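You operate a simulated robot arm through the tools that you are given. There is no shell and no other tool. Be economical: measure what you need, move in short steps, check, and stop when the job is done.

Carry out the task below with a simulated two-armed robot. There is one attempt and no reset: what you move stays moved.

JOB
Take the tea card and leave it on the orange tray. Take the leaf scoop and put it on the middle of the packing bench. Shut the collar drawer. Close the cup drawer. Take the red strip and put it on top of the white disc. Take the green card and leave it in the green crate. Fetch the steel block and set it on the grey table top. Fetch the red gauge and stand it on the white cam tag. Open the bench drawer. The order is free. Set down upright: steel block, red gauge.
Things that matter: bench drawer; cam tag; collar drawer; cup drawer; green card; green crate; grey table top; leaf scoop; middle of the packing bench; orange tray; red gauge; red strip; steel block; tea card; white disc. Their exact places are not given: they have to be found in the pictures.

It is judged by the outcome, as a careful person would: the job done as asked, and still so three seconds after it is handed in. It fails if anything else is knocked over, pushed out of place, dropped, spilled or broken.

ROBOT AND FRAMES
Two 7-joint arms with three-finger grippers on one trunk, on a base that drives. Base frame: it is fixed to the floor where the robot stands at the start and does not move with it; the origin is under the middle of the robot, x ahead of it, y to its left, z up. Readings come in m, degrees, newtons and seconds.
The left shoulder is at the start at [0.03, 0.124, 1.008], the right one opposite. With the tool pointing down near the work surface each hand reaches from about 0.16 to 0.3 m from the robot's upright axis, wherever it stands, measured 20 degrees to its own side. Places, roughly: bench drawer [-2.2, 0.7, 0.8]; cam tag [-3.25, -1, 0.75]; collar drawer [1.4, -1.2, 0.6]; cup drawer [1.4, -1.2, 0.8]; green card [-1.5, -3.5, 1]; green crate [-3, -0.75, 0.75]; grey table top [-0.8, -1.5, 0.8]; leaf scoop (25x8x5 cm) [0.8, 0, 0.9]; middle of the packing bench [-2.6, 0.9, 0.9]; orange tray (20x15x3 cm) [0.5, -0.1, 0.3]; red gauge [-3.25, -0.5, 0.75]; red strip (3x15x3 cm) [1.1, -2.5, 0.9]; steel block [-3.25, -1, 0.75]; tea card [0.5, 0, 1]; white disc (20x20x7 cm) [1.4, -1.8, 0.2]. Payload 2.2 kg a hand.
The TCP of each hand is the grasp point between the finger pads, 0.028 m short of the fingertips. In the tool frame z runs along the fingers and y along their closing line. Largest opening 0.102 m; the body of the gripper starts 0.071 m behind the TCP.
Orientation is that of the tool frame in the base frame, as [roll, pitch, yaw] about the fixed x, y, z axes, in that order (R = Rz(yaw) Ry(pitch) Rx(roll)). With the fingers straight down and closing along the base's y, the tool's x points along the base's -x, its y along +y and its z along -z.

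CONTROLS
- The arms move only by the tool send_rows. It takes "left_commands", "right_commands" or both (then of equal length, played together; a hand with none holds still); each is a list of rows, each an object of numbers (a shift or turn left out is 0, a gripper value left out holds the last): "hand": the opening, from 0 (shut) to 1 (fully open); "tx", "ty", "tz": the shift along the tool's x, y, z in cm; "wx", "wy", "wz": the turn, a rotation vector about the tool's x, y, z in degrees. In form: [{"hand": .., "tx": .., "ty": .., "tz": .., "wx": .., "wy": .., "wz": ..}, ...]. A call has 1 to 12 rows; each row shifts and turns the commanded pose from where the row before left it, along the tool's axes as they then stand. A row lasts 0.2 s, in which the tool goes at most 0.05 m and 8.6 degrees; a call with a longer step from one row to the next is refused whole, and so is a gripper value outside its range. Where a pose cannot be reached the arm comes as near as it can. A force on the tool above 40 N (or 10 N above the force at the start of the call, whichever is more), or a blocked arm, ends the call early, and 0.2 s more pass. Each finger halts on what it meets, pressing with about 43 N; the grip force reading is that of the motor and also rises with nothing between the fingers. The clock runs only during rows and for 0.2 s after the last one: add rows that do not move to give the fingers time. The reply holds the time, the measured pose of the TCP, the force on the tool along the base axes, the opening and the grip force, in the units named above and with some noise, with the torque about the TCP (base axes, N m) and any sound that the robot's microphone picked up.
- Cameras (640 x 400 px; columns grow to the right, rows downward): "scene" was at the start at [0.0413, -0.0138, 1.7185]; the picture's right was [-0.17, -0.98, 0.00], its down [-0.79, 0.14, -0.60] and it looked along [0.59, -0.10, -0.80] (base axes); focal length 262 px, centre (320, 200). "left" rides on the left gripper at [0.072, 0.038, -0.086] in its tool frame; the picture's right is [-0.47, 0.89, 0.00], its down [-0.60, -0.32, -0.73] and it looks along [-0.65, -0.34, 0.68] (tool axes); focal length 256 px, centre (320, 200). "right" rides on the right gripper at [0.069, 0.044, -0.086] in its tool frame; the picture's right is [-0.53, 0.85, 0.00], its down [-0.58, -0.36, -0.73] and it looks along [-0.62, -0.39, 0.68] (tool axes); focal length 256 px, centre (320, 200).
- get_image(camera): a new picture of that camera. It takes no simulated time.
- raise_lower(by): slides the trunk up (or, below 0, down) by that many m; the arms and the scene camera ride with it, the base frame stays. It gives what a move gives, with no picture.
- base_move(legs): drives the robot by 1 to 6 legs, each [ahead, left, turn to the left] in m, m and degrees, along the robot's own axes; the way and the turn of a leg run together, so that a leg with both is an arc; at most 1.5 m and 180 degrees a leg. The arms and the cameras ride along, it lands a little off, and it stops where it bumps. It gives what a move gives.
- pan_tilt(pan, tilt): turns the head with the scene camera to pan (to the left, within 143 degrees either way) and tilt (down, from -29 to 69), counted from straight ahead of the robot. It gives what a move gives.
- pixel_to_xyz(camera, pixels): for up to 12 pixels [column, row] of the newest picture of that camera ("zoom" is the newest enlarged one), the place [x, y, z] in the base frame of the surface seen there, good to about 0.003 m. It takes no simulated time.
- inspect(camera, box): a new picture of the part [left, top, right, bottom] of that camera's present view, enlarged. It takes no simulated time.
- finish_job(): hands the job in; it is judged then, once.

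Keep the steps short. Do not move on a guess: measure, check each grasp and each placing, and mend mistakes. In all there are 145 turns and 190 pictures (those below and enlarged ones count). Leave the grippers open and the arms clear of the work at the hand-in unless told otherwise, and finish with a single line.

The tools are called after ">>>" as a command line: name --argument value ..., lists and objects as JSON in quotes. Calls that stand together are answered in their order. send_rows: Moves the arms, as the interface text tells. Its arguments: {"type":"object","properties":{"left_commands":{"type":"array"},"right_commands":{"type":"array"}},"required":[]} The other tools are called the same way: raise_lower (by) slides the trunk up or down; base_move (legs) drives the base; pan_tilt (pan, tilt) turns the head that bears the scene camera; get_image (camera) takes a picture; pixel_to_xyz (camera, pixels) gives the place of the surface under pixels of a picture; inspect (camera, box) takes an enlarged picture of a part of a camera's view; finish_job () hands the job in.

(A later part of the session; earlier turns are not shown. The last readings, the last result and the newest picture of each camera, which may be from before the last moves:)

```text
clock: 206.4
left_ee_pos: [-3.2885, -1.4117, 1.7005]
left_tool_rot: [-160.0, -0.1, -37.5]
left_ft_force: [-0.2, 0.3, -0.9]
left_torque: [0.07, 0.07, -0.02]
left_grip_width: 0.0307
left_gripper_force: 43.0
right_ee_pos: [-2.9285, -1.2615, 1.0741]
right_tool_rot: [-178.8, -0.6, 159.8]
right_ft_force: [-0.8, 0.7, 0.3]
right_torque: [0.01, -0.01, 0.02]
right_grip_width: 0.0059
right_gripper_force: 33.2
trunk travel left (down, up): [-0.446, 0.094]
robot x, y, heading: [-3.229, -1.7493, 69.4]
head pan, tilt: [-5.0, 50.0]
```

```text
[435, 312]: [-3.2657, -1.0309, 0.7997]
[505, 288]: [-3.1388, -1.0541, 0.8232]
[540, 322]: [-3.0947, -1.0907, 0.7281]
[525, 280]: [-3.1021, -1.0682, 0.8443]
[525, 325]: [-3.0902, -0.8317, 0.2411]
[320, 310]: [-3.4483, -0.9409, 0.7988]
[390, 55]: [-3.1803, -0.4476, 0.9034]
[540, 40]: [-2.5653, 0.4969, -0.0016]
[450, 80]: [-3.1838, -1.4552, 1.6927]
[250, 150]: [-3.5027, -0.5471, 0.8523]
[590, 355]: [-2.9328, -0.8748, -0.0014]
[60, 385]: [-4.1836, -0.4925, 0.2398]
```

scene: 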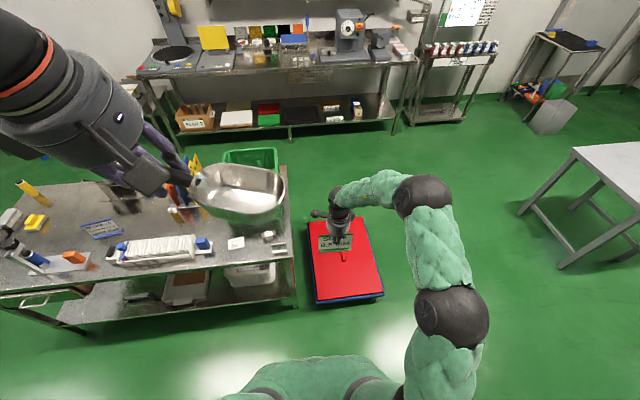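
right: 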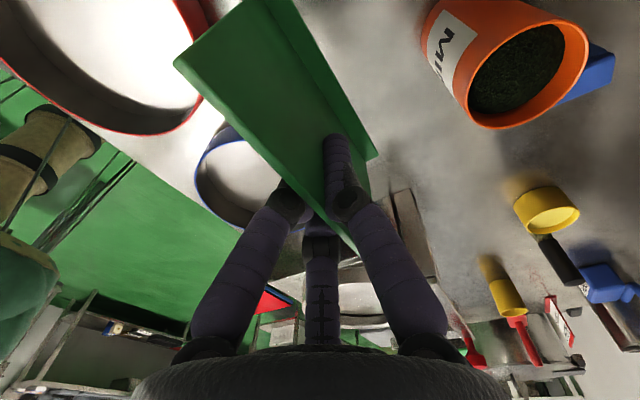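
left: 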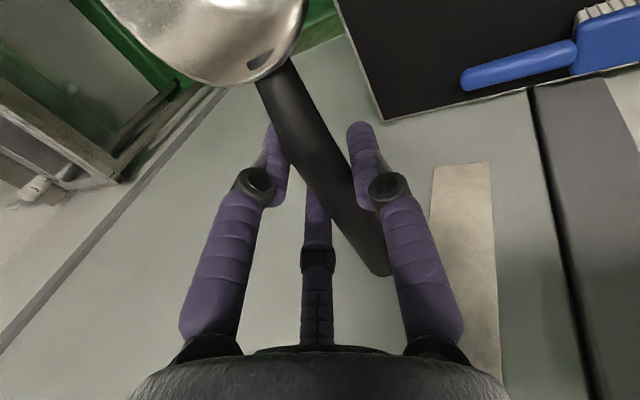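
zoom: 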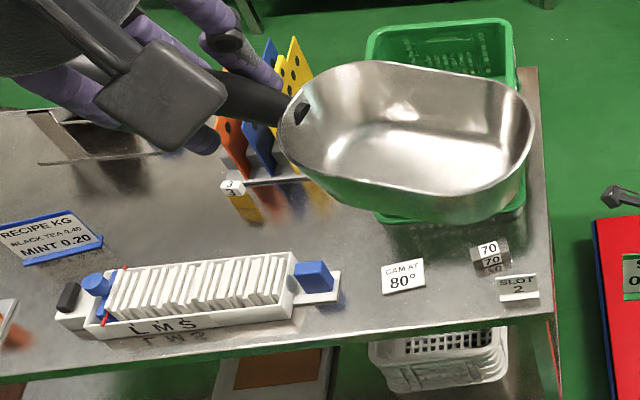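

"CAM AT 80°" at zoom (402,277) is the white cam tag and the "70" piece at (490,257) is the steel block. The scoop hides part of the view, so I'll move it left and look again.

>>> send_rows --left_commands '[{"tx": -4}, {"tx": -4}, {"tx": -4}, {"tx": -4}, {"tx": -4}, {"tx": -4}]'

>>> inspect --camera "scene" --box '[150, 130, 310, 270]'

>>> pixel_to_xyz --camera "zoom" --pixels '[[210, 130], [300, 130], [400, 130], [300, 200], [480, 60], [430, 180], [560, 180], [360, 100], [230, 180], [560, 100], [390, 320], [500, 290]]'

```text
clock: 207.8
left_ee_pos: [-3.4794, -1.2597, 1.701]
left_tool_rot: [-160.1, -0.1, -37.5]
left_ft_force: [-0.5, 0.3, -1.4]
left_torque: [0.07, 0.1, 0.01]
left_grip_width: 0.031
left_gripper_force: 43.2
right_ee_pos: [-2.9285, -1.2596, 1.0742]
right_tool_rot: [-178.8, -0.5, 159.8]
right_ft_force: [-0.2, 0.1, 0.2]
right_torque: [-0.01, 0.0, 0.01]
right_grip_width: 0.0059
right_gripper_force: 33.4
trunk travel left (down, up): [-0.446, 0.094]
robot x, y, heading: [-3.2328, -1.7515, 69.7]
head pan, tilt: [-5.0, 50.0]
```

```text
2.86 times, centred on (230, 200) of scene
```

zoom: 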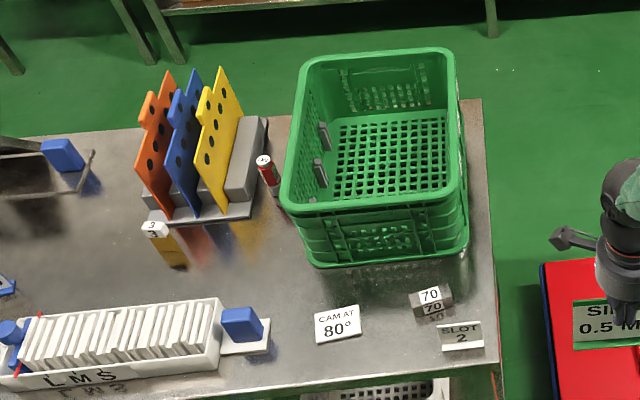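

```text
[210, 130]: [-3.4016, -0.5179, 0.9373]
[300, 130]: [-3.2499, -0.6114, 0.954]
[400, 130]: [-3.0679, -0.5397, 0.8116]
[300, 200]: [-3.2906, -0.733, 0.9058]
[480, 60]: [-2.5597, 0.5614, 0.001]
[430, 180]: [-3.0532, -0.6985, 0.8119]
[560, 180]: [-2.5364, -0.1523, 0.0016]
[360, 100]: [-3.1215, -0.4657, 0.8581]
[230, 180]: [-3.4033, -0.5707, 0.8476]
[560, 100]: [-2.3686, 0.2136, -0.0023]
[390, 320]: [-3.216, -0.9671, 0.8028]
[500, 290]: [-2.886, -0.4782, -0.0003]
```

The red gauge is the small red upright cylinder at zoom (267,170), between the coloured plates and the crate. I'll zoom on it, the tag and the block.

>>> inspect --camera "scene" --box '[200, 165, 260, 210]'

>>> pixel_to_xyz --camera "zoom" --pixels '[[205, 155], [215, 170], [225, 205], [235, 240], [250, 285], [190, 110], [215, 130], [300, 180], [160, 255]]'

>>> inspect --camera "scene" --box '[220, 215, 310, 275]'

>>> pixel_to_xyz --camera "zoom" --pixels '[[105, 170], [45, 150], [155, 135], [60, 205], [180, 190], [290, 90], [375, 80], [310, 120], [385, 105], [350, 70], [430, 180], [430, 205]]'

```text
8.89 times, centred on (230, 188) of scene
```

zoom: 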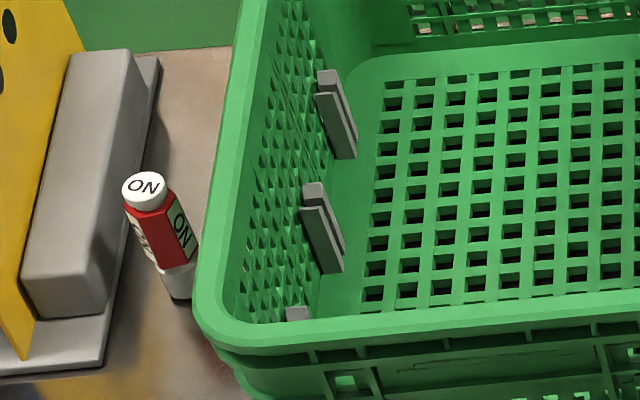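

```text
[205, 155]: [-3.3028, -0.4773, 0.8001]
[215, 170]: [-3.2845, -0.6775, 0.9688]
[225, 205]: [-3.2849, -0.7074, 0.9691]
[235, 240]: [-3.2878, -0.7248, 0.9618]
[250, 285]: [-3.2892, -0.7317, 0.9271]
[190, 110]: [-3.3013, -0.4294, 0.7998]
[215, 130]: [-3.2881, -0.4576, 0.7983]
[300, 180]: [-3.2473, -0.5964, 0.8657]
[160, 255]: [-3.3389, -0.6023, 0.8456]
```

```text
6.67 times, centred on (265, 245) of scene
```

zoom: 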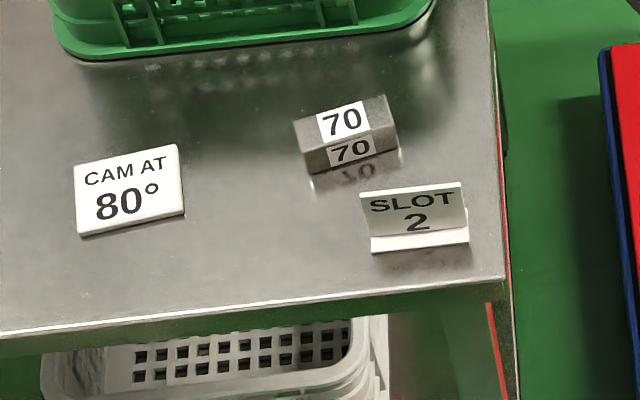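

```text
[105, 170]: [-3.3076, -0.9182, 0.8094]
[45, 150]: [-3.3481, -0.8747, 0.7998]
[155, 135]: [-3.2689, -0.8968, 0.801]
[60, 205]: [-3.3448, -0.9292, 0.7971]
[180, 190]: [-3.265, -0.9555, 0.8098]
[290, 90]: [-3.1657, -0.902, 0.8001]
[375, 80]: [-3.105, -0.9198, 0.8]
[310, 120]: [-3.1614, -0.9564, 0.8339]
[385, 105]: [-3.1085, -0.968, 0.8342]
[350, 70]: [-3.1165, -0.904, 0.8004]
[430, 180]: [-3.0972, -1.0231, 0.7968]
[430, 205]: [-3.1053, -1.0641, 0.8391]
```

Mapped: red gauge ≈(-3.34,-0.60), cam tag ≈(-3.29,-0.93) lying flat with top z≈0.81, steel block ≈(-3.135,-0.955), crate spanning x -3.29..-2.93. I'll drive 25 cm ahead and 33 cm left so the card can go over the crate.

>>> base_move --legs '[[0.24, 0.33, 0]]'

>>> pan_tilt --pan -10 --tilt 55

>>> get_image --camera "scene"

>>> pixel_to_xyz --camera "scene" --pixels '[[250, 180], [300, 180], [350, 180], [300, 215], [400, 180], [320, 120]]'

```text
clock: 210.3
left_ee_pos: [-3.7117, -0.922, 1.7022]
left_tool_rot: [-159.9, 0.0, -36.9]
left_ft_force: [-1.0, -0.3, -1.5]
left_torque: [0.1, 0.07, 0.02]
left_grip_width: 0.0308
left_gripper_force: 42.9
right_ee_pos: [-3.1617, -0.9144, 1.0731]
right_tool_rot: [-178.8, -0.6, 160.5]
right_ft_force: [-0.3, -0.6, -0.7]
right_torque: [-0.01, 0.03, 0.02]
right_grip_width: 0.0061
right_gripper_force: 33.4
trunk travel left (down, up): [-0.446, 0.094]
robot x, y, heading: [-3.4579, -1.4062, 70.3]
head pan, tilt: [-5.0, 50.0]
```

```text
clock: 211.0
left_ee_pos: [-3.712, -0.9207, 1.7031]
left_tool_rot: [-160.1, 0.0, -36.9]
left_ft_force: [-1.4, -0.5, -2.3]
left_torque: [0.1, 0.1, 0.0]
left_grip_width: 0.0309
left_gripper_force: 43.0
right_ee_pos: [-3.1624, -0.9134, 1.0739]
right_tool_rot: [-179.0, -0.6, 160.5]
right_ft_force: [-0.7, -0.1, -0.1]
right_torque: [-0.02, -0.02, 0.01]
right_grip_width: 0.0059
right_gripper_force: 32.7
trunk travel left (down, up): [-0.446, 0.094]
robot x, y, heading: [-3.4582, -1.4061, 70.2]
head pan, tilt: [-10.0, 55.0]
```

```text
71 pictures are left
```

scene: 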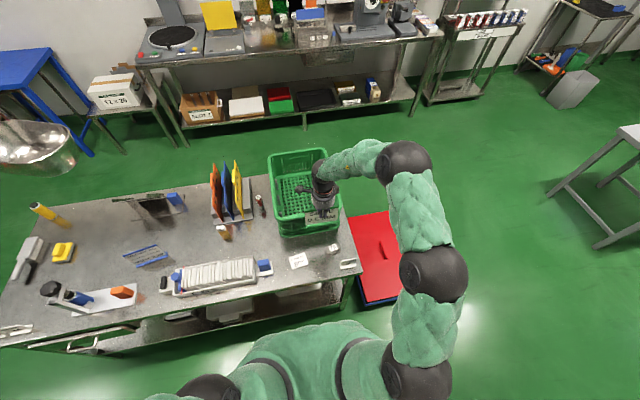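

```text
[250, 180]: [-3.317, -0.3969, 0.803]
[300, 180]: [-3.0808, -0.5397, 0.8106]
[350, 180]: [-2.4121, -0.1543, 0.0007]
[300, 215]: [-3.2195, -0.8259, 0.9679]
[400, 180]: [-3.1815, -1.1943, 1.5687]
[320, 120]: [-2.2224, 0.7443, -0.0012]
```

I'll measure the crate's rim corners, the gauge and the tag from this better viewpoint.

>>> inspect --camera "scene" --box '[240, 140, 370, 280]'

>>> pixel_to_xyz --camera "scene" --pixels '[[269, 157], [326, 150], [278, 216], [336, 210], [262, 198], [260, 204], [263, 212], [298, 261], [332, 250], [348, 265], [290, 170], [300, 200]]'

```text
2.86 times, centred on (305, 210) of scene
```

zoom: 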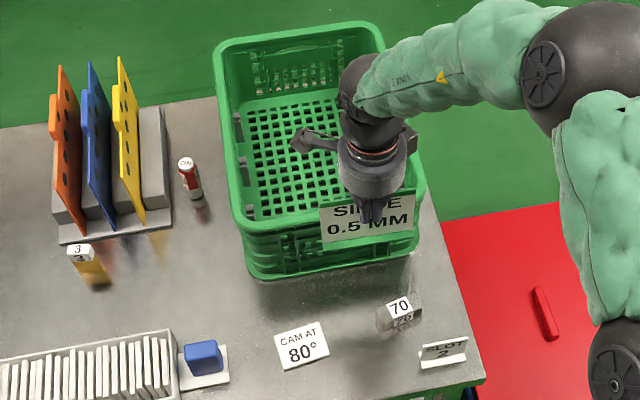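

```text
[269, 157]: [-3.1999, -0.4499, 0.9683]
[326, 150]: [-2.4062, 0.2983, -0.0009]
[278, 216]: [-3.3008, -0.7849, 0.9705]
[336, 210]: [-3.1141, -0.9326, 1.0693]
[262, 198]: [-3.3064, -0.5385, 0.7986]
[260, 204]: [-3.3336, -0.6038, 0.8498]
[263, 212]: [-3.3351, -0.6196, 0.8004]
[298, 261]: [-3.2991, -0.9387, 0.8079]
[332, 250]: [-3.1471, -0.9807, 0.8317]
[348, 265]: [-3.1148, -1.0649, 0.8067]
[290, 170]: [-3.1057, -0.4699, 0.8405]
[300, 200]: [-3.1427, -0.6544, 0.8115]
```

The crate's opening spans f 0.64–0.99 m ahead of me. I'll move the card over it, tilting the hand 20° forward for reach.

>>> send_rows --right_commands '[{"ty": 4.6}, {"ty": 4.6}, {"ty": 4.6}, {"wx": -6.7}, {"wx": -6.7}, {"wx": -6.7}, {"ty": 3.2, "tz": 1.2, "tx": 0.7}, {"ty": 3.2, "tz": 1.2, "tx": 0.7}, {}]'

>>> inspect --camera "scene" --box '[240, 120, 400, 280]'

```text
clock: 213.0
left_ee_pos: [-3.7131, -0.9226, 1.7021]
left_tool_rot: [-159.9, 0.0, -36.9]
left_ft_force: [0.2, -0.3, -1.6]
left_torque: [0.12, 0.11, -0.03]
left_grip_width: 0.0308
left_gripper_force: 43.1
right_ee_pos: [-3.1068, -0.7134, 1.0717]
right_tool_rot: [160.9, -0.7, 160.5]
right_ft_force: [0.5, 0.4, -0.1]
right_torque: [0.0, -0.01, -0.04]
right_grip_width: 0.0061
right_gripper_force: 33.4
trunk travel left (down, up): [-0.446, 0.094]
robot x, y, heading: [-3.4607, -1.4027, 70.5]
head pan, tilt: [-10.0, 55.0]
```

```text
2.50 times, centred on (320, 200) of scene
```

zoom: 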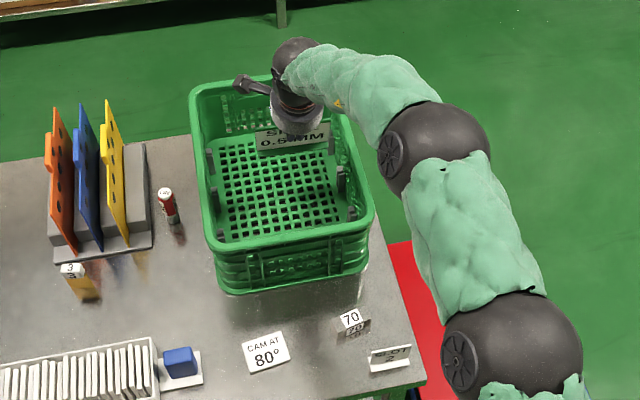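

The card is over the crate's interior. I'll lower it 17 cm into the crate.

>>> send_rows --right_commands '[{"tz": 3.5, "ty": -1.27}, {"tz": 3.5, "ty": -1.27}, {"tz": 3.5, "ty": -1.27}, {"tz": 3.0, "ty": -1.1}, {"tz": 1.5, "ty": -0.55}, {}]'

>>> inspect --camera "scene" --box '[240, 120, 400, 280]'

```text
clock: 214.4
left_ee_pos: [-3.7112, -0.9217, 1.7024]
left_tool_rot: [-159.9, 0.0, -36.9]
left_ft_force: [-1.5, 0.1, -0.5]
left_torque: [0.1, 0.1, 0.01]
left_grip_width: 0.0309
left_gripper_force: 43.1
right_ee_pos: [-3.1074, -0.7186, 0.9108]
right_tool_rot: [160.9, -0.6, 160.6]
right_ft_force: [-0.2, -1.1, 0.4]
right_torque: [-0.05, -0.05, -0.05]
right_grip_width: 0.0058
right_gripper_force: 33.4
trunk travel left (down, up): [-0.446, 0.094]
robot x, y, heading: [-3.4623, -1.4066, 70.5]
head pan, tilt: [-10.0, 55.0]
```

```text
2.50 times, centred on (320, 200) of scene
```

zoom: 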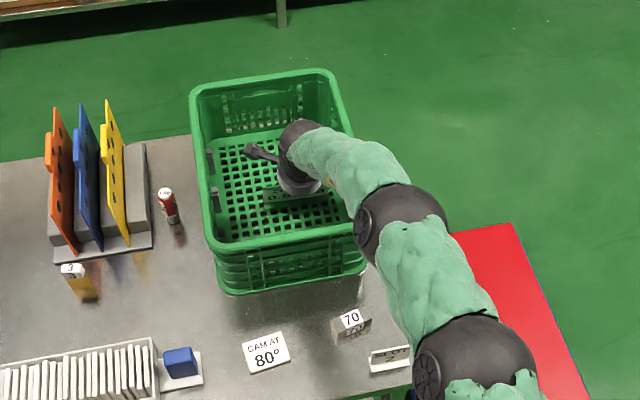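

In the crate with a little left to go. I'll lower until contact, release, and rise.

>>> send_rows --right_commands '[{"tz": 0.5, "ty": -0.18}, {"tz": 0.5, "ty": -0.18}, {"tz": 0.4, "ty": -0.15}, {}]'

>>> send_rows --right_commands '[{"hand": 0.35}, {}, {}, {"tz": -3}, {"tz": -4}, {"tz": -4}, {"tz": -4}, {"tz": -4}, {}]'

>>> inspect --camera "scene" --box '[240, 120, 400, 280]'

```text
clock: 215.4
left_ee_pos: [-3.7117, -0.9216, 1.7034]
left_tool_rot: [-160.0, 0.0, -36.8]
left_ft_force: [-0.3, -0.2, -1.2]
left_torque: [0.09, 0.1, 0.02]
left_grip_width: 0.0309
left_gripper_force: 43.5
right_ee_pos: [-3.1075, -0.7168, 0.8957]
right_tool_rot: [161.0, -0.6, 160.5]
right_ft_force: [0.7, 0.0, 0.6]
right_torque: [0.02, 0.02, -0.03]
right_grip_width: 0.0059
right_gripper_force: 33.5
trunk travel left (down, up): [-0.446, 0.094]
robot x, y, heading: [-3.4603, -1.4055, 70.2]
head pan, tilt: [-10.0, 55.0]
```

```text
clock: 217.4
left_ee_pos: [-3.7113, -0.9198, 1.7029]
left_tool_rot: [-160.1, 0.0, -36.9]
left_ft_force: [0.6, 1.1, -1.1]
left_torque: [0.04, 0.1, 0.02]
left_grip_width: 0.0307
left_gripper_force: 43.4
right_ee_pos: [-3.1274, -0.7749, 1.0734]
right_tool_rot: [161.2, -0.6, 160.5]
right_ft_force: [-0.5, -0.9, -0.1]
right_torque: [0.01, 0.01, 0.02]
right_grip_width: 0.0356
right_gripper_force: 0.1
trunk travel left (down, up): [-0.446, 0.094]
robot x, y, heading: [-3.46, -1.4038, 70.2]
head pan, tilt: [-10.0, 55.0]
```

```text
2.50 times, centred on (320, 200) of scene
```

zoom: 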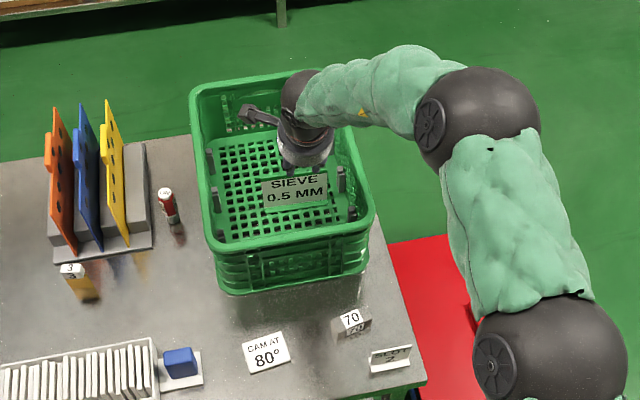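

The green card stands in the crate. Next is the red gauge: closing sideways with the hand at 45° gives both reach and a clean grip. I'll reorient the right hand in the air.

>>> send_rows --right_commands '[{"wx": 6.4}, {"wx": 6.4}, {"wx": 6.2, "ty": -3}, {"wz": -8.2, "ty": -3}, {"wz": -8.2}, {"wz": -8.2}, {"wz": -8.2}, {"wz": -8.2}, {"wz": -8.2}, {"wz": -8.2}, {"wz": -8.2}, {"wz": -8.2}]'

>>> send_rows --right_commands '[{"wz": -8.2}, {"wz": -8.0}, {"wy": -7.5}, {"wy": -7.5}, {"wy": -7.5}, {"wy": -7.5}, {"wy": -7.5}, {"wy": -7.5}, {}]'

>>> get_image --camera "scene"

```text
clock: 220.0
left_ee_pos: [-3.7114, -0.9212, 1.7014]
left_tool_rot: [-159.9, 0.0, -37.0]
left_ft_force: [-0.4, -0.2, -0.4]
left_torque: [0.11, 0.1, -0.03]
left_grip_width: 0.0309
left_gripper_force: 43.2
right_ee_pos: [-3.1468, -0.8332, 1.0712]
right_tool_rot: [179.4, -0.2, -125.6]
right_ft_force: [-0.2, 0.0, 0.7]
right_torque: [0.01, 0.0, 0.0]
right_grip_width: 0.0354
right_gripper_force: 0.1
trunk travel left (down, up): [-0.446, 0.094]
robot x, y, heading: [-3.4623, -1.4064, 70.2]
head pan, tilt: [-10.0, 55.0]
```

```text
clock: 222.0
left_ee_pos: [-3.7116, -0.9201, 1.7025]
left_tool_rot: [-160.0, 0.0, -37.0]
left_ft_force: [-0.6, -0.1, -1.4]
left_torque: [0.1, 0.09, 0.02]
left_grip_width: 0.0311
left_gripper_force: 42.7
right_ee_pos: [-3.1482, -0.8328, 1.0712]
right_tool_rot: [179.1, 45.0, -110.2]
right_ft_force: [-0.2, -0.3, -0.4]
right_torque: [-0.03, 0.0, 0.01]
right_grip_width: 0.0356
right_gripper_force: 0.0
trunk travel left (down, up): [-0.446, 0.094]
robot x, y, heading: [-3.4573, -1.4033, 70.1]
head pan, tilt: [-10.0, 55.0]
```

```text
66 pictures are left
```

scene: 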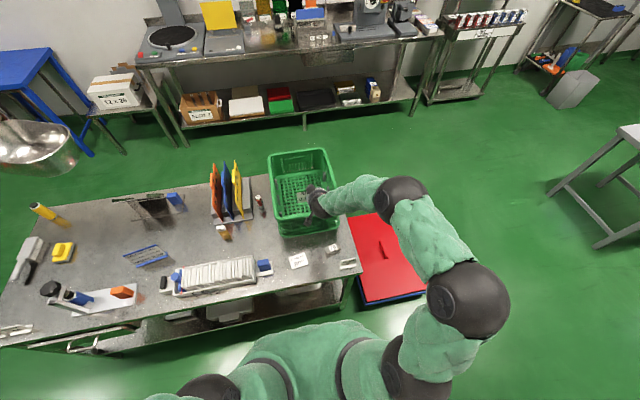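

I'll draw the hand back 10 cm, shift the base 25 cm left, lower the trunk 10 cm and measure the gauge.

>>> send_rows --right_commands '[{"tx": 2.4, "tz": -2.4, "hand": 0.42}, {"tx": 2.4, "tz": -2.4}, {"tx": 2.3, "tz": -2.3}]'

>>> base_move --legs '[[0, 0.25, 0]]'

>>> raise_lower --by -0.1

>>> pan_tilt --pan -10 --tilt 50

>>> get_image --camera "scene"

>>> get_image --camera "right"

```text
clock: 222.8
left_ee_pos: [-3.7125, -0.9217, 1.7021]
left_tool_rot: [-160.0, 0.0, -36.9]
left_ft_force: [-0.6, 0.6, -1.1]
left_torque: [0.09, 0.1, 0.0]
left_grip_width: 0.0307
left_gripper_force: 43.1
right_ee_pos: [-3.183, -0.9277, 1.0702]
right_tool_rot: [179.2, 45.0, -110.2]
right_ft_force: [0.3, 0.5, -0.5]
right_torque: [-0.06, 0.0, -0.04]
right_grip_width: 0.0428
right_gripper_force: 0.1
trunk travel left (down, up): [-0.446, 0.094]
robot x, y, heading: [-3.4577, -1.4061, 70.3]
head pan, tilt: [-10.0, 55.0]
```

```text
clock: 224.6
left_ee_pos: [-3.9482, -0.8342, 1.7032]
left_tool_rot: [-159.9, 0.1, -37.2]
left_ft_force: [0.3, -0.2, -1.5]
left_torque: [0.1, 0.09, 0.03]
left_grip_width: 0.031
left_gripper_force: 43.0
right_ee_pos: [-3.4173, -0.8424, 1.0697]
right_tool_rot: [179.1, 45.0, -110.3]
right_ft_force: [-0.5, -1.4, -0.1]
right_torque: [-0.01, 0.0, 0.02]
right_grip_width: 0.0427
right_gripper_force: 0.1
trunk travel left (down, up): [-0.446, 0.094]
robot x, y, heading: [-3.6985, -1.3194, 70.2]
head pan, tilt: [-10.0, 55.0]
```

```text
clock: 225.9
left_ee_pos: [-3.9477, -0.8347, 1.6023]
left_tool_rot: [-160.0, 0.0, -37.1]
left_ft_force: [0.0, -0.4, -0.6]
left_torque: [0.06, 0.1, -0.02]
left_grip_width: 0.031
left_gripper_force: 42.7
right_ee_pos: [-3.4185, -0.8425, 0.9693]
right_tool_rot: [179.1, 45.0, -110.4]
right_ft_force: [-1.0, -0.3, -0.3]
right_torque: [0.01, 0.02, -0.02]
right_grip_width: 0.0432
right_gripper_force: 0.0
trunk travel left (down, up): [-0.346, 0.194]
robot x, y, heading: [-3.6998, -1.3151, 70.2]
head pan, tilt: [-10.0, 55.0]
```

```text
clock: 226.6
left_ee_pos: [-3.9472, -0.8341, 1.6018]
left_tool_rot: [-160.1, -0.1, -37.2]
left_ft_force: [0.0, -0.7, -0.5]
left_torque: [0.08, 0.06, 0.02]
left_grip_width: 0.0309
left_gripper_force: 43.3
right_ee_pos: [-3.4179, -0.8431, 0.9695]
right_tool_rot: [179.1, 44.9, -110.4]
right_ft_force: [-0.2, -0.5, 0.5]
right_torque: [-0.04, -0.04, -0.02]
right_grip_width: 0.0429
right_gripper_force: 0.1
trunk travel left (down, up): [-0.346, 0.194]
robot x, y, heading: [-3.6976, -1.3213, 70.0]
head pan, tilt: [-10.0, 50.0]
```

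```text
65 pictures are left
```

scene: 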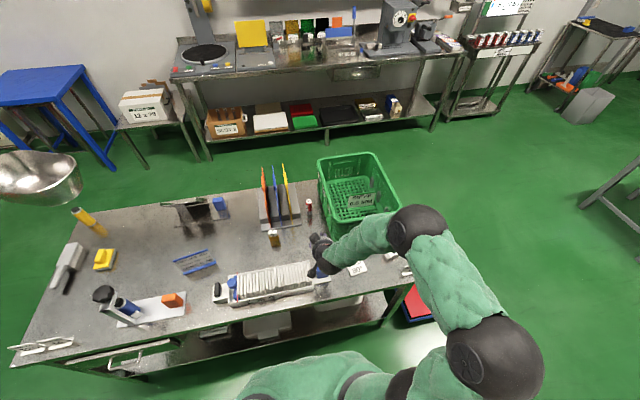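

```text
64 pictures are left
```

right: 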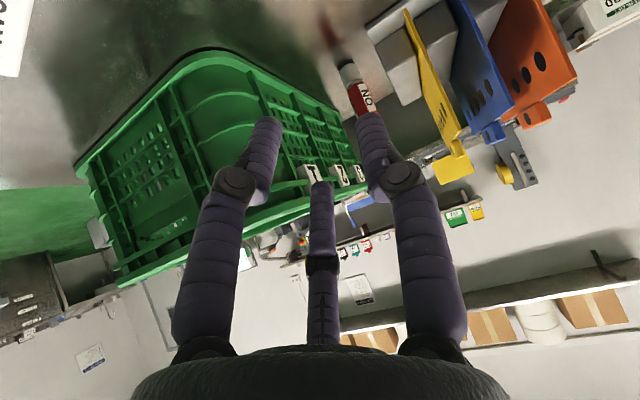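

The gauge shows in both views. I'll zoom and measure it.

>>> inspect --camera "right" --box '[310, 30, 420, 130]'

>>> pixel_to_xyz --camera "right" --pixels '[[348, 72], [355, 90], [362, 100], [352, 82], [335, 45], [405, 20], [372, 25], [400, 90], [345, 92]]'

>>> inspect --camera "scene" --box '[250, 150, 400, 290]'

>>> pixel_to_xyz --camera "scene" --pixels '[[308, 201], [309, 205], [309, 210], [310, 216], [298, 222], [300, 212], [320, 205], [274, 235], [358, 268]]'

```text
4.00 times, centred on (365, 80) of right
```

zoom: 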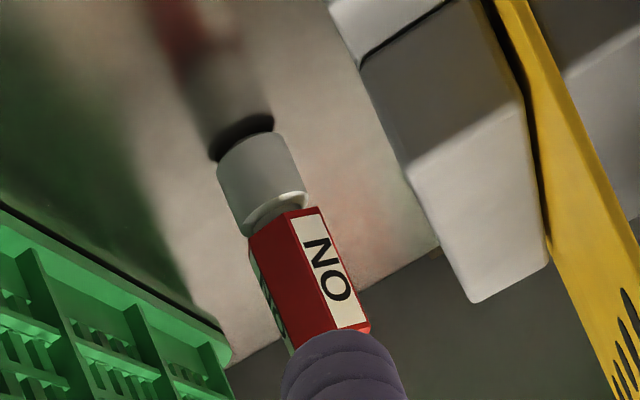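

```text
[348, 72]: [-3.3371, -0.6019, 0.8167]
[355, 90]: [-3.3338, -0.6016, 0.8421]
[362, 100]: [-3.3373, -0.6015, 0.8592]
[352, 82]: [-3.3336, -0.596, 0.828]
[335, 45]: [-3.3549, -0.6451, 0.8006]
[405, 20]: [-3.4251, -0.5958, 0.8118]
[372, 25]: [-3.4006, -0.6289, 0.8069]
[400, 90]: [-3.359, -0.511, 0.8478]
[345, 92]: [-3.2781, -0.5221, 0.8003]
```

```text
2.86 times, centred on (325, 220) of scene
```

zoom: 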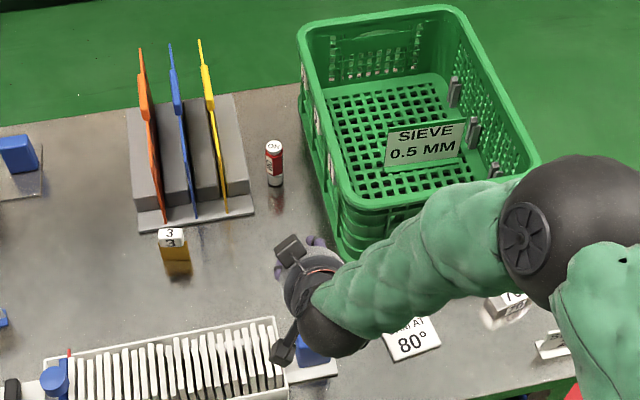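

```text
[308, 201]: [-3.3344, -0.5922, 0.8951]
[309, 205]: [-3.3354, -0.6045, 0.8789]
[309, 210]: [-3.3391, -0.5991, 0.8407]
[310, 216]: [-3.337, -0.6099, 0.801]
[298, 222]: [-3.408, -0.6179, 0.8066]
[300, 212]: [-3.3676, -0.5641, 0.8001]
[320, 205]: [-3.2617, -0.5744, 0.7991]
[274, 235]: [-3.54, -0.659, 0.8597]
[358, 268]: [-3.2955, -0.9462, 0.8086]
```

The gauge stands at ≈(-3.332,-0.592), 9.5 cm tall. I'll approach along the 45° line, stopping 6 cm short.

>>> send_rows --right_commands '[{"tx": -3.7, "ty": 0.2}, {"tx": -3.7, "ty": 0.2}, {"tx": -3.7}, {"tz": 4.1}, {"tz": 4.1}, {"tz": 4.1}, {"tz": 4.1}, {"tz": 4.0}, {}]'

>>> get_image --camera "right"

>>> inspect --camera "scene" --box '[250, 150, 400, 290]'

```text
clock: 228.6
left_ee_pos: [-3.9473, -0.8339, 1.6034]
left_tool_rot: [-159.9, 0.0, -37.1]
left_ft_force: [0.0, -0.2, -1.2]
left_torque: [0.08, 0.1, -0.02]
left_grip_width: 0.0311
left_gripper_force: 43.2
right_ee_pos: [-3.3463, -0.6296, 0.9035]
right_tool_rot: [179.1, 45.0, -110.4]
right_ft_force: [0.7, 0.3, 0.1]
right_torque: [-0.01, 0.02, -0.01]
right_grip_width: 0.0428
right_gripper_force: 0.2
trunk travel left (down, up): [-0.346, 0.194]
robot x, y, heading: [-3.6931, -1.319, 70.2]
head pan, tilt: [-10.0, 50.0]
```

```text
61 pictures are left
```

right: 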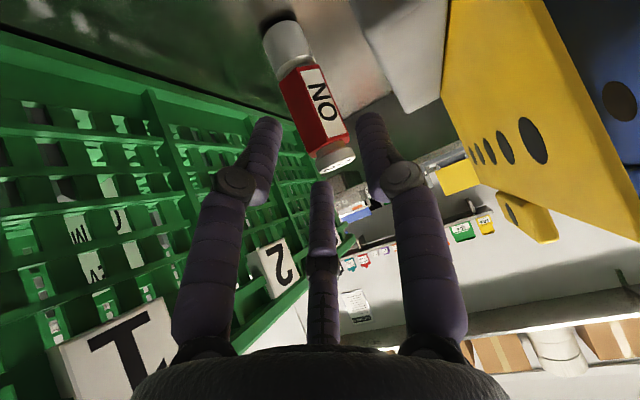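

```text
2.86 times, centred on (325, 220) of scene
```

zoom: 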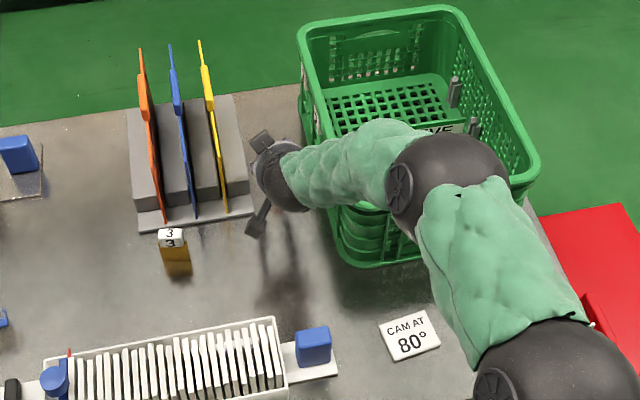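

Gauge centred between the fingers. I'll advance 5.6 cm, close, and lift.

>>> send_rows --right_commands '[{"tz": 2.8}, {"tz": 2.8}, {"hand": 0}, {}, {}, {}]'

>>> get_image --camera "right"

```text
clock: 230.0
left_ee_pos: [-3.9482, -0.8357, 1.6026]
left_tool_rot: [-160.0, -0.1, -37.1]
left_ft_force: [-0.4, -0.5, -1.8]
left_torque: [0.08, 0.08, 0.0]
left_grip_width: 0.0307
left_gripper_force: 43.4
right_ee_pos: [-3.3353, -0.5937, 0.8643]
right_tool_rot: [179.1, 45.0, -110.3]
right_ft_force: [0.5, 0.3, -2.1]
right_torque: [0.04, -0.03, 0.02]
right_grip_width: 0.036
right_gripper_force: 43.0
trunk travel left (down, up): [-0.346, 0.194]
robot x, y, heading: [-3.6961, -1.3207, 69.9]
head pan, tilt: [-10.0, 50.0]
```

```text
59 pictures are left
```

right: 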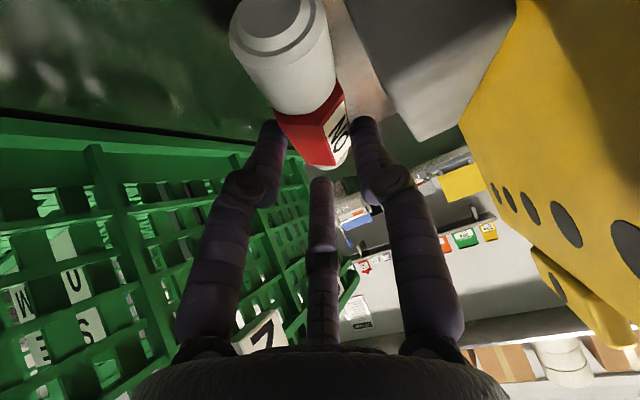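

Gripped (3.6 cm), though the gauge may have tilted. I'll lift 12 cm and inspect from the scene camera.

>>> send_rows --right_commands '[{"tx": -1.4, "tz": -1.4}, {"tx": -2.8, "tz": -2.8}, {"tx": -2.8, "tz": -2.8}, {"tx": -2.0, "tz": -2.0}, {"tx": 2.8, "tz": -2.8}, {"tx": 2.8, "tz": -2.8}, {"tx": 2.8, "tz": -2.8}, {}]'

>>> get_image --camera "right"

>>> inspect --camera "scene" --box '[250, 150, 400, 290]'

```text
clock: 231.8
left_ee_pos: [-3.948, -0.8339, 1.6022]
left_tool_rot: [-160.0, 0.1, -37.2]
left_ft_force: [0.4, 0.6, -1.1]
left_torque: [0.05, 0.11, 0.02]
left_grip_width: 0.0309
left_gripper_force: 43.0
right_ee_pos: [-3.3753, -0.7087, 0.9912]
right_tool_rot: [179.1, 44.9, -110.3]
right_ft_force: [0.3, 0.5, -1.7]
right_torque: [0.03, -0.01, 0.03]
right_grip_width: 0.0361
right_gripper_force: 43.2
trunk travel left (down, up): [-0.346, 0.194]
robot x, y, heading: [-3.6977, -1.3224, 69.9]
head pan, tilt: [-10.0, 50.0]
```

```text
58 pictures are left
```

right: 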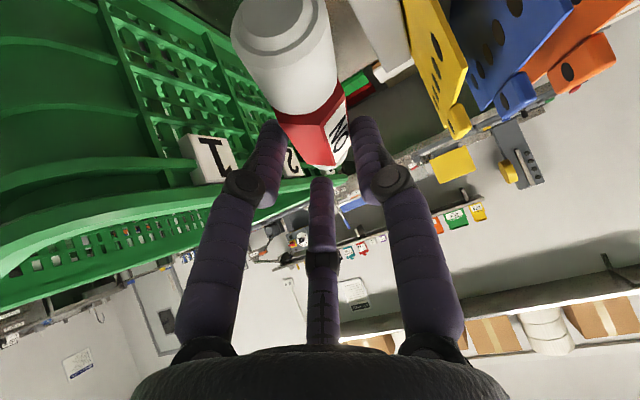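

```text
2.86 times, centred on (325, 220) of scene
```

zoom: 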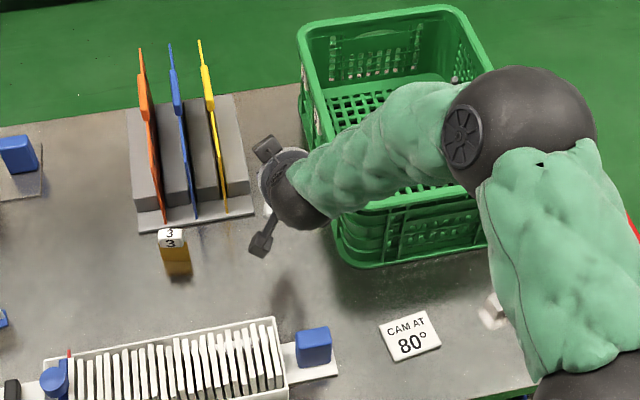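

The base appears close to my camera, so the gauge has tilted in the grip. I'll measure its two ends from the right camera.

>>> pixel_to_xyz --camera "right" --pixels '[[262, 8], [278, 35], [300, 50], [290, 75], [310, 100], [320, 130], [340, 155], [245, 50], [330, 60]]'

>>> inspect --camera "right" --box '[220, 0, 400, 180]'

```text
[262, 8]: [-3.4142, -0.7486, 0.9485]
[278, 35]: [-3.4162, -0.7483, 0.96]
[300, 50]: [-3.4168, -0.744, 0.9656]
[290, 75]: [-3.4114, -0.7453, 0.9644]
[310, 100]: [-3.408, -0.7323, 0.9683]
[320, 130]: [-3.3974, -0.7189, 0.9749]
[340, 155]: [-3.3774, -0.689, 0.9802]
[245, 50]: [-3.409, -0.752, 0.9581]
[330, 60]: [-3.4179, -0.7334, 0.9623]
```

```text
2.22 times, centred on (310, 90) of right
```

zoom: 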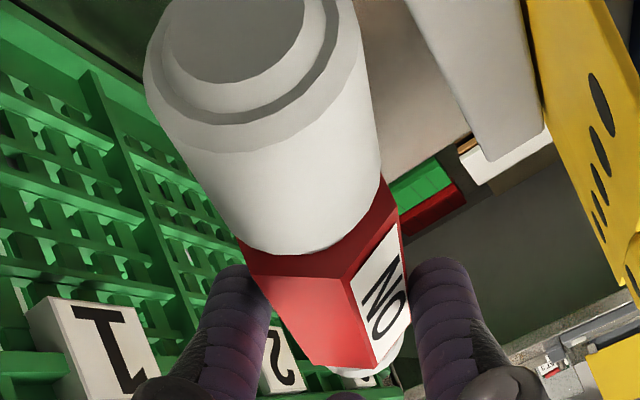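

The gauge's top met the middle finger and the gauge turned to lie level in the grip, with its base toward me. I'll lay it gently on the free table area and re-grasp it for standing. First I move back 8 cm and lower.

>>> send_rows --right_commands '[{"tx": 2.8, "tz": -2.8}, {"tx": 2.8, "tz": -2.8}, {"tx": 2.8, "tz": 2.8}, {"tx": 2.8, "tz": 2.8}, {"tx": 1.4, "tz": 1.4}, {"tx": 0.7, "tz": 0.7}, {}]'

>>> get_image --camera "right"

>>> inspect --camera "scene" --box '[250, 170, 400, 300]'

```text
clock: 233.4
left_ee_pos: [-3.9486, -0.8342, 1.6033]
left_tool_rot: [-159.9, 0.0, -37.1]
left_ft_force: [-0.3, -0.2, -1.0]
left_torque: [0.08, 0.13, -0.03]
left_grip_width: 0.031
left_gripper_force: 43.6
right_ee_pos: [-3.4016, -0.7823, 0.8827]
right_tool_rot: [179.1, 44.9, -110.5]
right_ft_force: [0.0, 0.0, -0.5]
right_torque: [0.0, -0.01, -0.01]
right_grip_width: 0.0358
right_gripper_force: 43.0
trunk travel left (down, up): [-0.346, 0.194]
robot x, y, heading: [-3.6941, -1.3199, 70.2]
head pan, tilt: [-10.0, 50.0]
```

```text
55 pictures are left
```

right: 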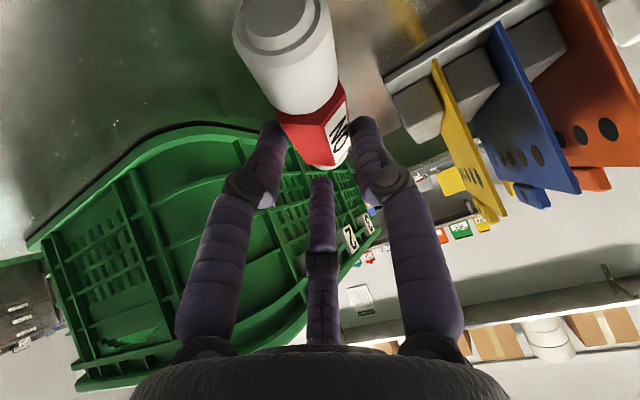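

```text
3.08 times, centred on (325, 235) of scene
```

zoom: 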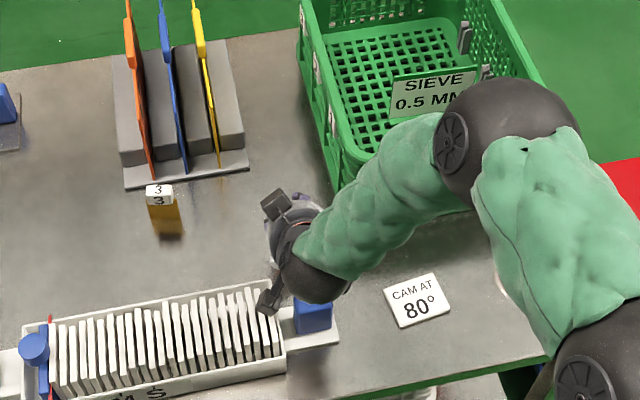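

The wrist camera would come close to the LMS cards, so I'll shift 4 cm forward and 1 cm right, then lower in small steps until the gauge touches.

>>> send_rows --right_commands '[{"tx": -2.8, "tz": 2.8, "ty": -1}, {"tx": 0.7, "tz": 0.7}, {"tx": 0.35, "tz": 0.35}, {"tx": 0.35, "tz": 0.35}, {"tx": 0.35, "tz": 0.35}, {"tx": 0.3, "tz": 0.3}, {}]'

>>> get_image --camera "right"

```text
clock: 235.0
left_ee_pos: [-3.9488, -0.8341, 1.6025]
left_tool_rot: [-160.1, 0.0, -37.0]
left_ft_force: [-0.1, -0.7, -0.4]
left_torque: [0.06, 0.12, 0.02]
left_grip_width: 0.0312
left_gripper_force: 43.7
right_ee_pos: [-3.378, -0.7469, 0.8534]
right_tool_rot: [179.1, 45.0, -110.3]
right_ft_force: [-0.5, 0.6, -0.7]
right_torque: [0.01, -0.01, 0.01]
right_grip_width: 0.0361
right_gripper_force: 43.4
trunk travel left (down, up): [-0.346, 0.194]
robot x, y, heading: [-3.6965, -1.3171, 70.0]
head pan, tilt: [-10.0, 50.0]
```

```text
53 pictures are left
```

right: 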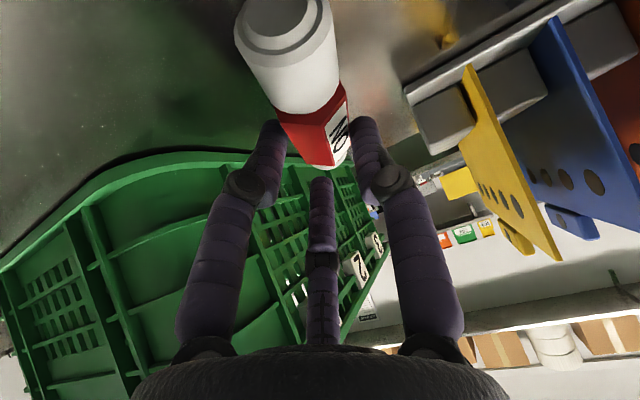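

No contact yet. I'll keep lowering in 3–4 mm steps.

>>> send_rows --right_commands '[{"tx": 0.25, "tz": 0.25}, {"tx": 0.25, "tz": 0.25}, {"tx": 0.25, "tz": 0.25}, {"tx": 0.2, "tz": 0.2}, {}]'

>>> get_image --camera "right"

>>> pixel_to_xyz --camera "right" --pixels '[[262, 8], [278, 35], [300, 50], [290, 75], [310, 100], [320, 130], [250, 60], [330, 60]]'

```text
clock: 235.7
left_ee_pos: [-3.9469, -0.8351, 1.6031]
left_tool_rot: [-160.0, -0.1, -37.2]
left_ft_force: [0.2, 0.2, -2.0]
left_torque: [0.06, 0.11, 0.0]
left_grip_width: 0.0309
left_gripper_force: 43.2
right_ee_pos: [-3.3762, -0.7439, 0.8516]
right_tool_rot: [179.0, 45.5, -110.5]
right_ft_force: [-1.1, -9.9, 26.4]
right_torque: [-2.66, 2.24, 0.77]
right_grip_width: 0.0359
right_gripper_force: 43.0
trunk travel left (down, up): [-0.346, 0.194]
robot x, y, heading: [-3.6943, -1.3177, 70.1]
head pan, tilt: [-10.0, 50.0]
stopped in row 3 (right hand): the force on the tool passed its limit at 46 N (the readings are from after the stop); the commanded pose is now the measured one
```

```text
52 pictures are left
```

right: 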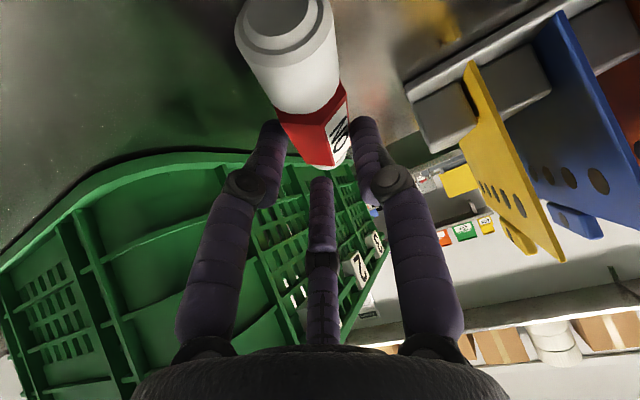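

```text
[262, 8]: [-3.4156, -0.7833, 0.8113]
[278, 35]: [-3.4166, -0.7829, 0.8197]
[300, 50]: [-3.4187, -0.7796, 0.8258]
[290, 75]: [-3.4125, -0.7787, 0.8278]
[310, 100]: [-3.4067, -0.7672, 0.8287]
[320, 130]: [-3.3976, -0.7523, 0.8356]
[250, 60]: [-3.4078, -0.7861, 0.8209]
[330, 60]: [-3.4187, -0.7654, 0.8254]
```

The contact is behind the grip, at my wrist camera rather than the gauge. I'll lift 1 cm and look at what it touched.

>>> send_rows --right_commands '[{"tx": -0.7, "tz": -0.7}, {}]'

>>> inspect --camera "scene" --box '[250, 190, 370, 310]'

>>> pixel_to_xyz --camera "scene" --pixels '[[315, 262], [312, 270], [300, 268], [285, 272], [320, 275], [305, 245], [318, 268]]'

```text
clock: 236.3
left_ee_pos: [-3.9483, -0.8347, 1.603]
left_tool_rot: [-160.0, 0.0, -37.2]
left_ft_force: [0.3, -0.1, -2.4]
left_torque: [0.07, 0.09, -0.02]
left_grip_width: 0.031
left_gripper_force: 43.4
right_ee_pos: [-3.3782, -0.7433, 0.858]
right_tool_rot: [179.0, 45.3, -110.5]
right_ft_force: [0.0, 0.9, -1.3]
right_torque: [0.03, -0.02, -0.03]
right_grip_width: 0.0356
right_gripper_force: 43.2
trunk travel left (down, up): [-0.346, 0.194]
robot x, y, heading: [-3.7014, -1.3211, 70.0]
head pan, tilt: [-10.0, 50.0]
```

```text
3.33 times, centred on (310, 250) of scene
```

zoom: 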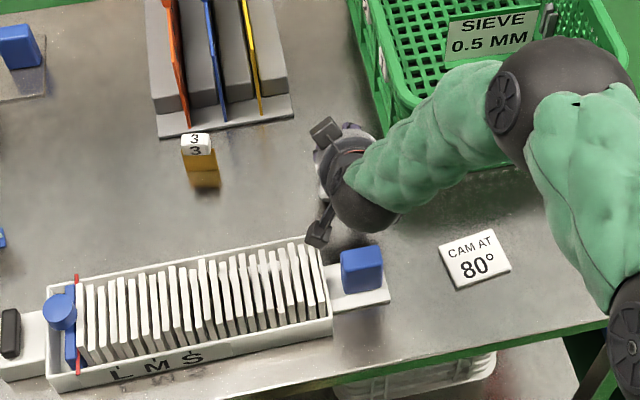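

```text
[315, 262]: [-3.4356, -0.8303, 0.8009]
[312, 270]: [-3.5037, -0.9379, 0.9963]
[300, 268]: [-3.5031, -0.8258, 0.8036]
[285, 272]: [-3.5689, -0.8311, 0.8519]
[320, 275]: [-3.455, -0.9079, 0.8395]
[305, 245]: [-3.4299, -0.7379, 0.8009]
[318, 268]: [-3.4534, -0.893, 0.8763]
```

My wrist camera sat just over the end of the LMS rack, which looks unmoved. I'll move 5 cm forward, away from it, and lower again.

>>> send_rows --right_commands '[{"tx": -1.0, "tz": -1.0}, {"tx": -1.8, "tz": 1.8}, {"tx": -1.8, "tz": 1.8}, {"tx": 1.2, "tz": 1.2}, {"tx": 0.3, "tz": 0.3}, {"tx": 0.3, "tz": 0.3}, {"tx": 0.25, "tz": 0.25}, {"tx": 0.25, "tz": 0.25}, {}]'

>>> inspect --camera "scene" --box '[250, 190, 370, 310]'

```text
clock: 238.3
left_ee_pos: [-3.9487, -0.8367, 1.6031]
left_tool_rot: [-159.9, 0.1, -37.1]
left_ft_force: [-0.6, 0.3, -1.7]
left_torque: [0.09, 0.12, 0.0]
left_grip_width: 0.0311
left_gripper_force: 42.9
right_ee_pos: [-3.3566, -0.6945, 0.8459]
right_tool_rot: [178.9, 45.8, -110.7]
right_ft_force: [7.3, 0.6, 19.9]
right_torque: [-0.74, 0.55, 0.23]
right_grip_width: 0.0353
right_gripper_force: 43.1
trunk travel left (down, up): [-0.346, 0.194]
robot x, y, heading: [-3.6997, -1.3205, 70.3]
head pan, tilt: [-10.0, 50.0]
```

```text
3.33 times, centred on (310, 250) of scene
```

zoom: 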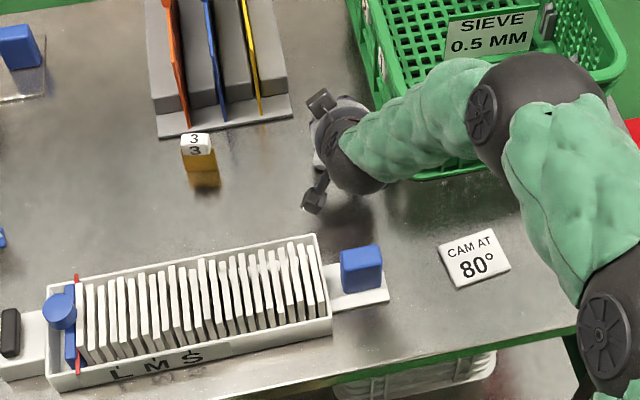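

Now the gauge's base touches the table. I'll open and retreat upward, then look.

>>> send_rows --right_commands '[{"hand": 0.25}, {"hand": 0.45}, {}, {}, {"tx": -1.5, "tz": -2.5}, {"tx": -2.0, "tz": -3}, {"tx": -2.0, "tz": -3}, {"tx": -2.0, "tz": -3}, {}]'

>>> get_image --camera "right"

>>> inspect --camera "scene" --box '[270, 180, 370, 280]'

```text
clock: 240.3
left_ee_pos: [-3.9472, -0.8336, 1.6013]
left_tool_rot: [-160.0, 0.0, -37.1]
left_ft_force: [-0.7, -0.1, -1.5]
left_torque: [0.04, 0.09, 0.0]
left_grip_width: 0.0308
left_gripper_force: 43.0
right_ee_pos: [-3.364, -0.7238, 0.9758]
right_tool_rot: [179.0, 45.2, -110.6]
right_ft_force: [0.4, 0.5, 0.3]
right_torque: [-0.01, 0.03, 0.0]
right_grip_width: 0.0456
right_gripper_force: 0.1
trunk travel left (down, up): [-0.346, 0.194]
robot x, y, heading: [-3.6944, -1.316, 70.1]
head pan, tilt: [-10.0, 50.0]
```

```text
49 pictures are left
```

right: 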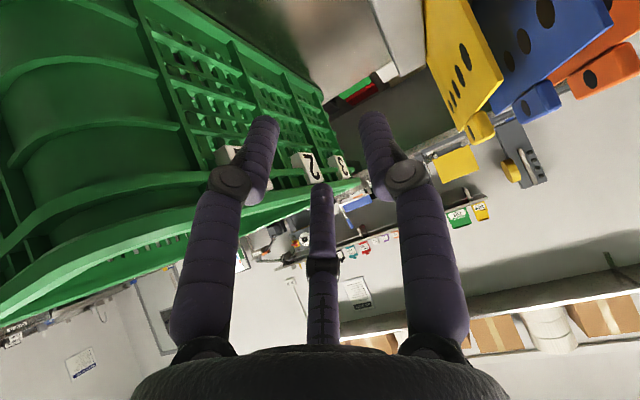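

```text
4.00 times, centred on (320, 230) of scene
```

zoom: 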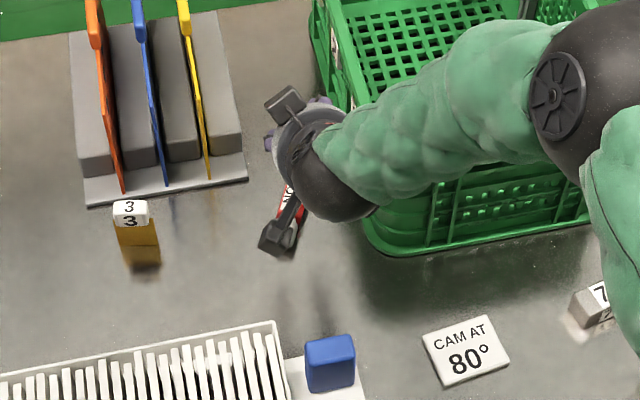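

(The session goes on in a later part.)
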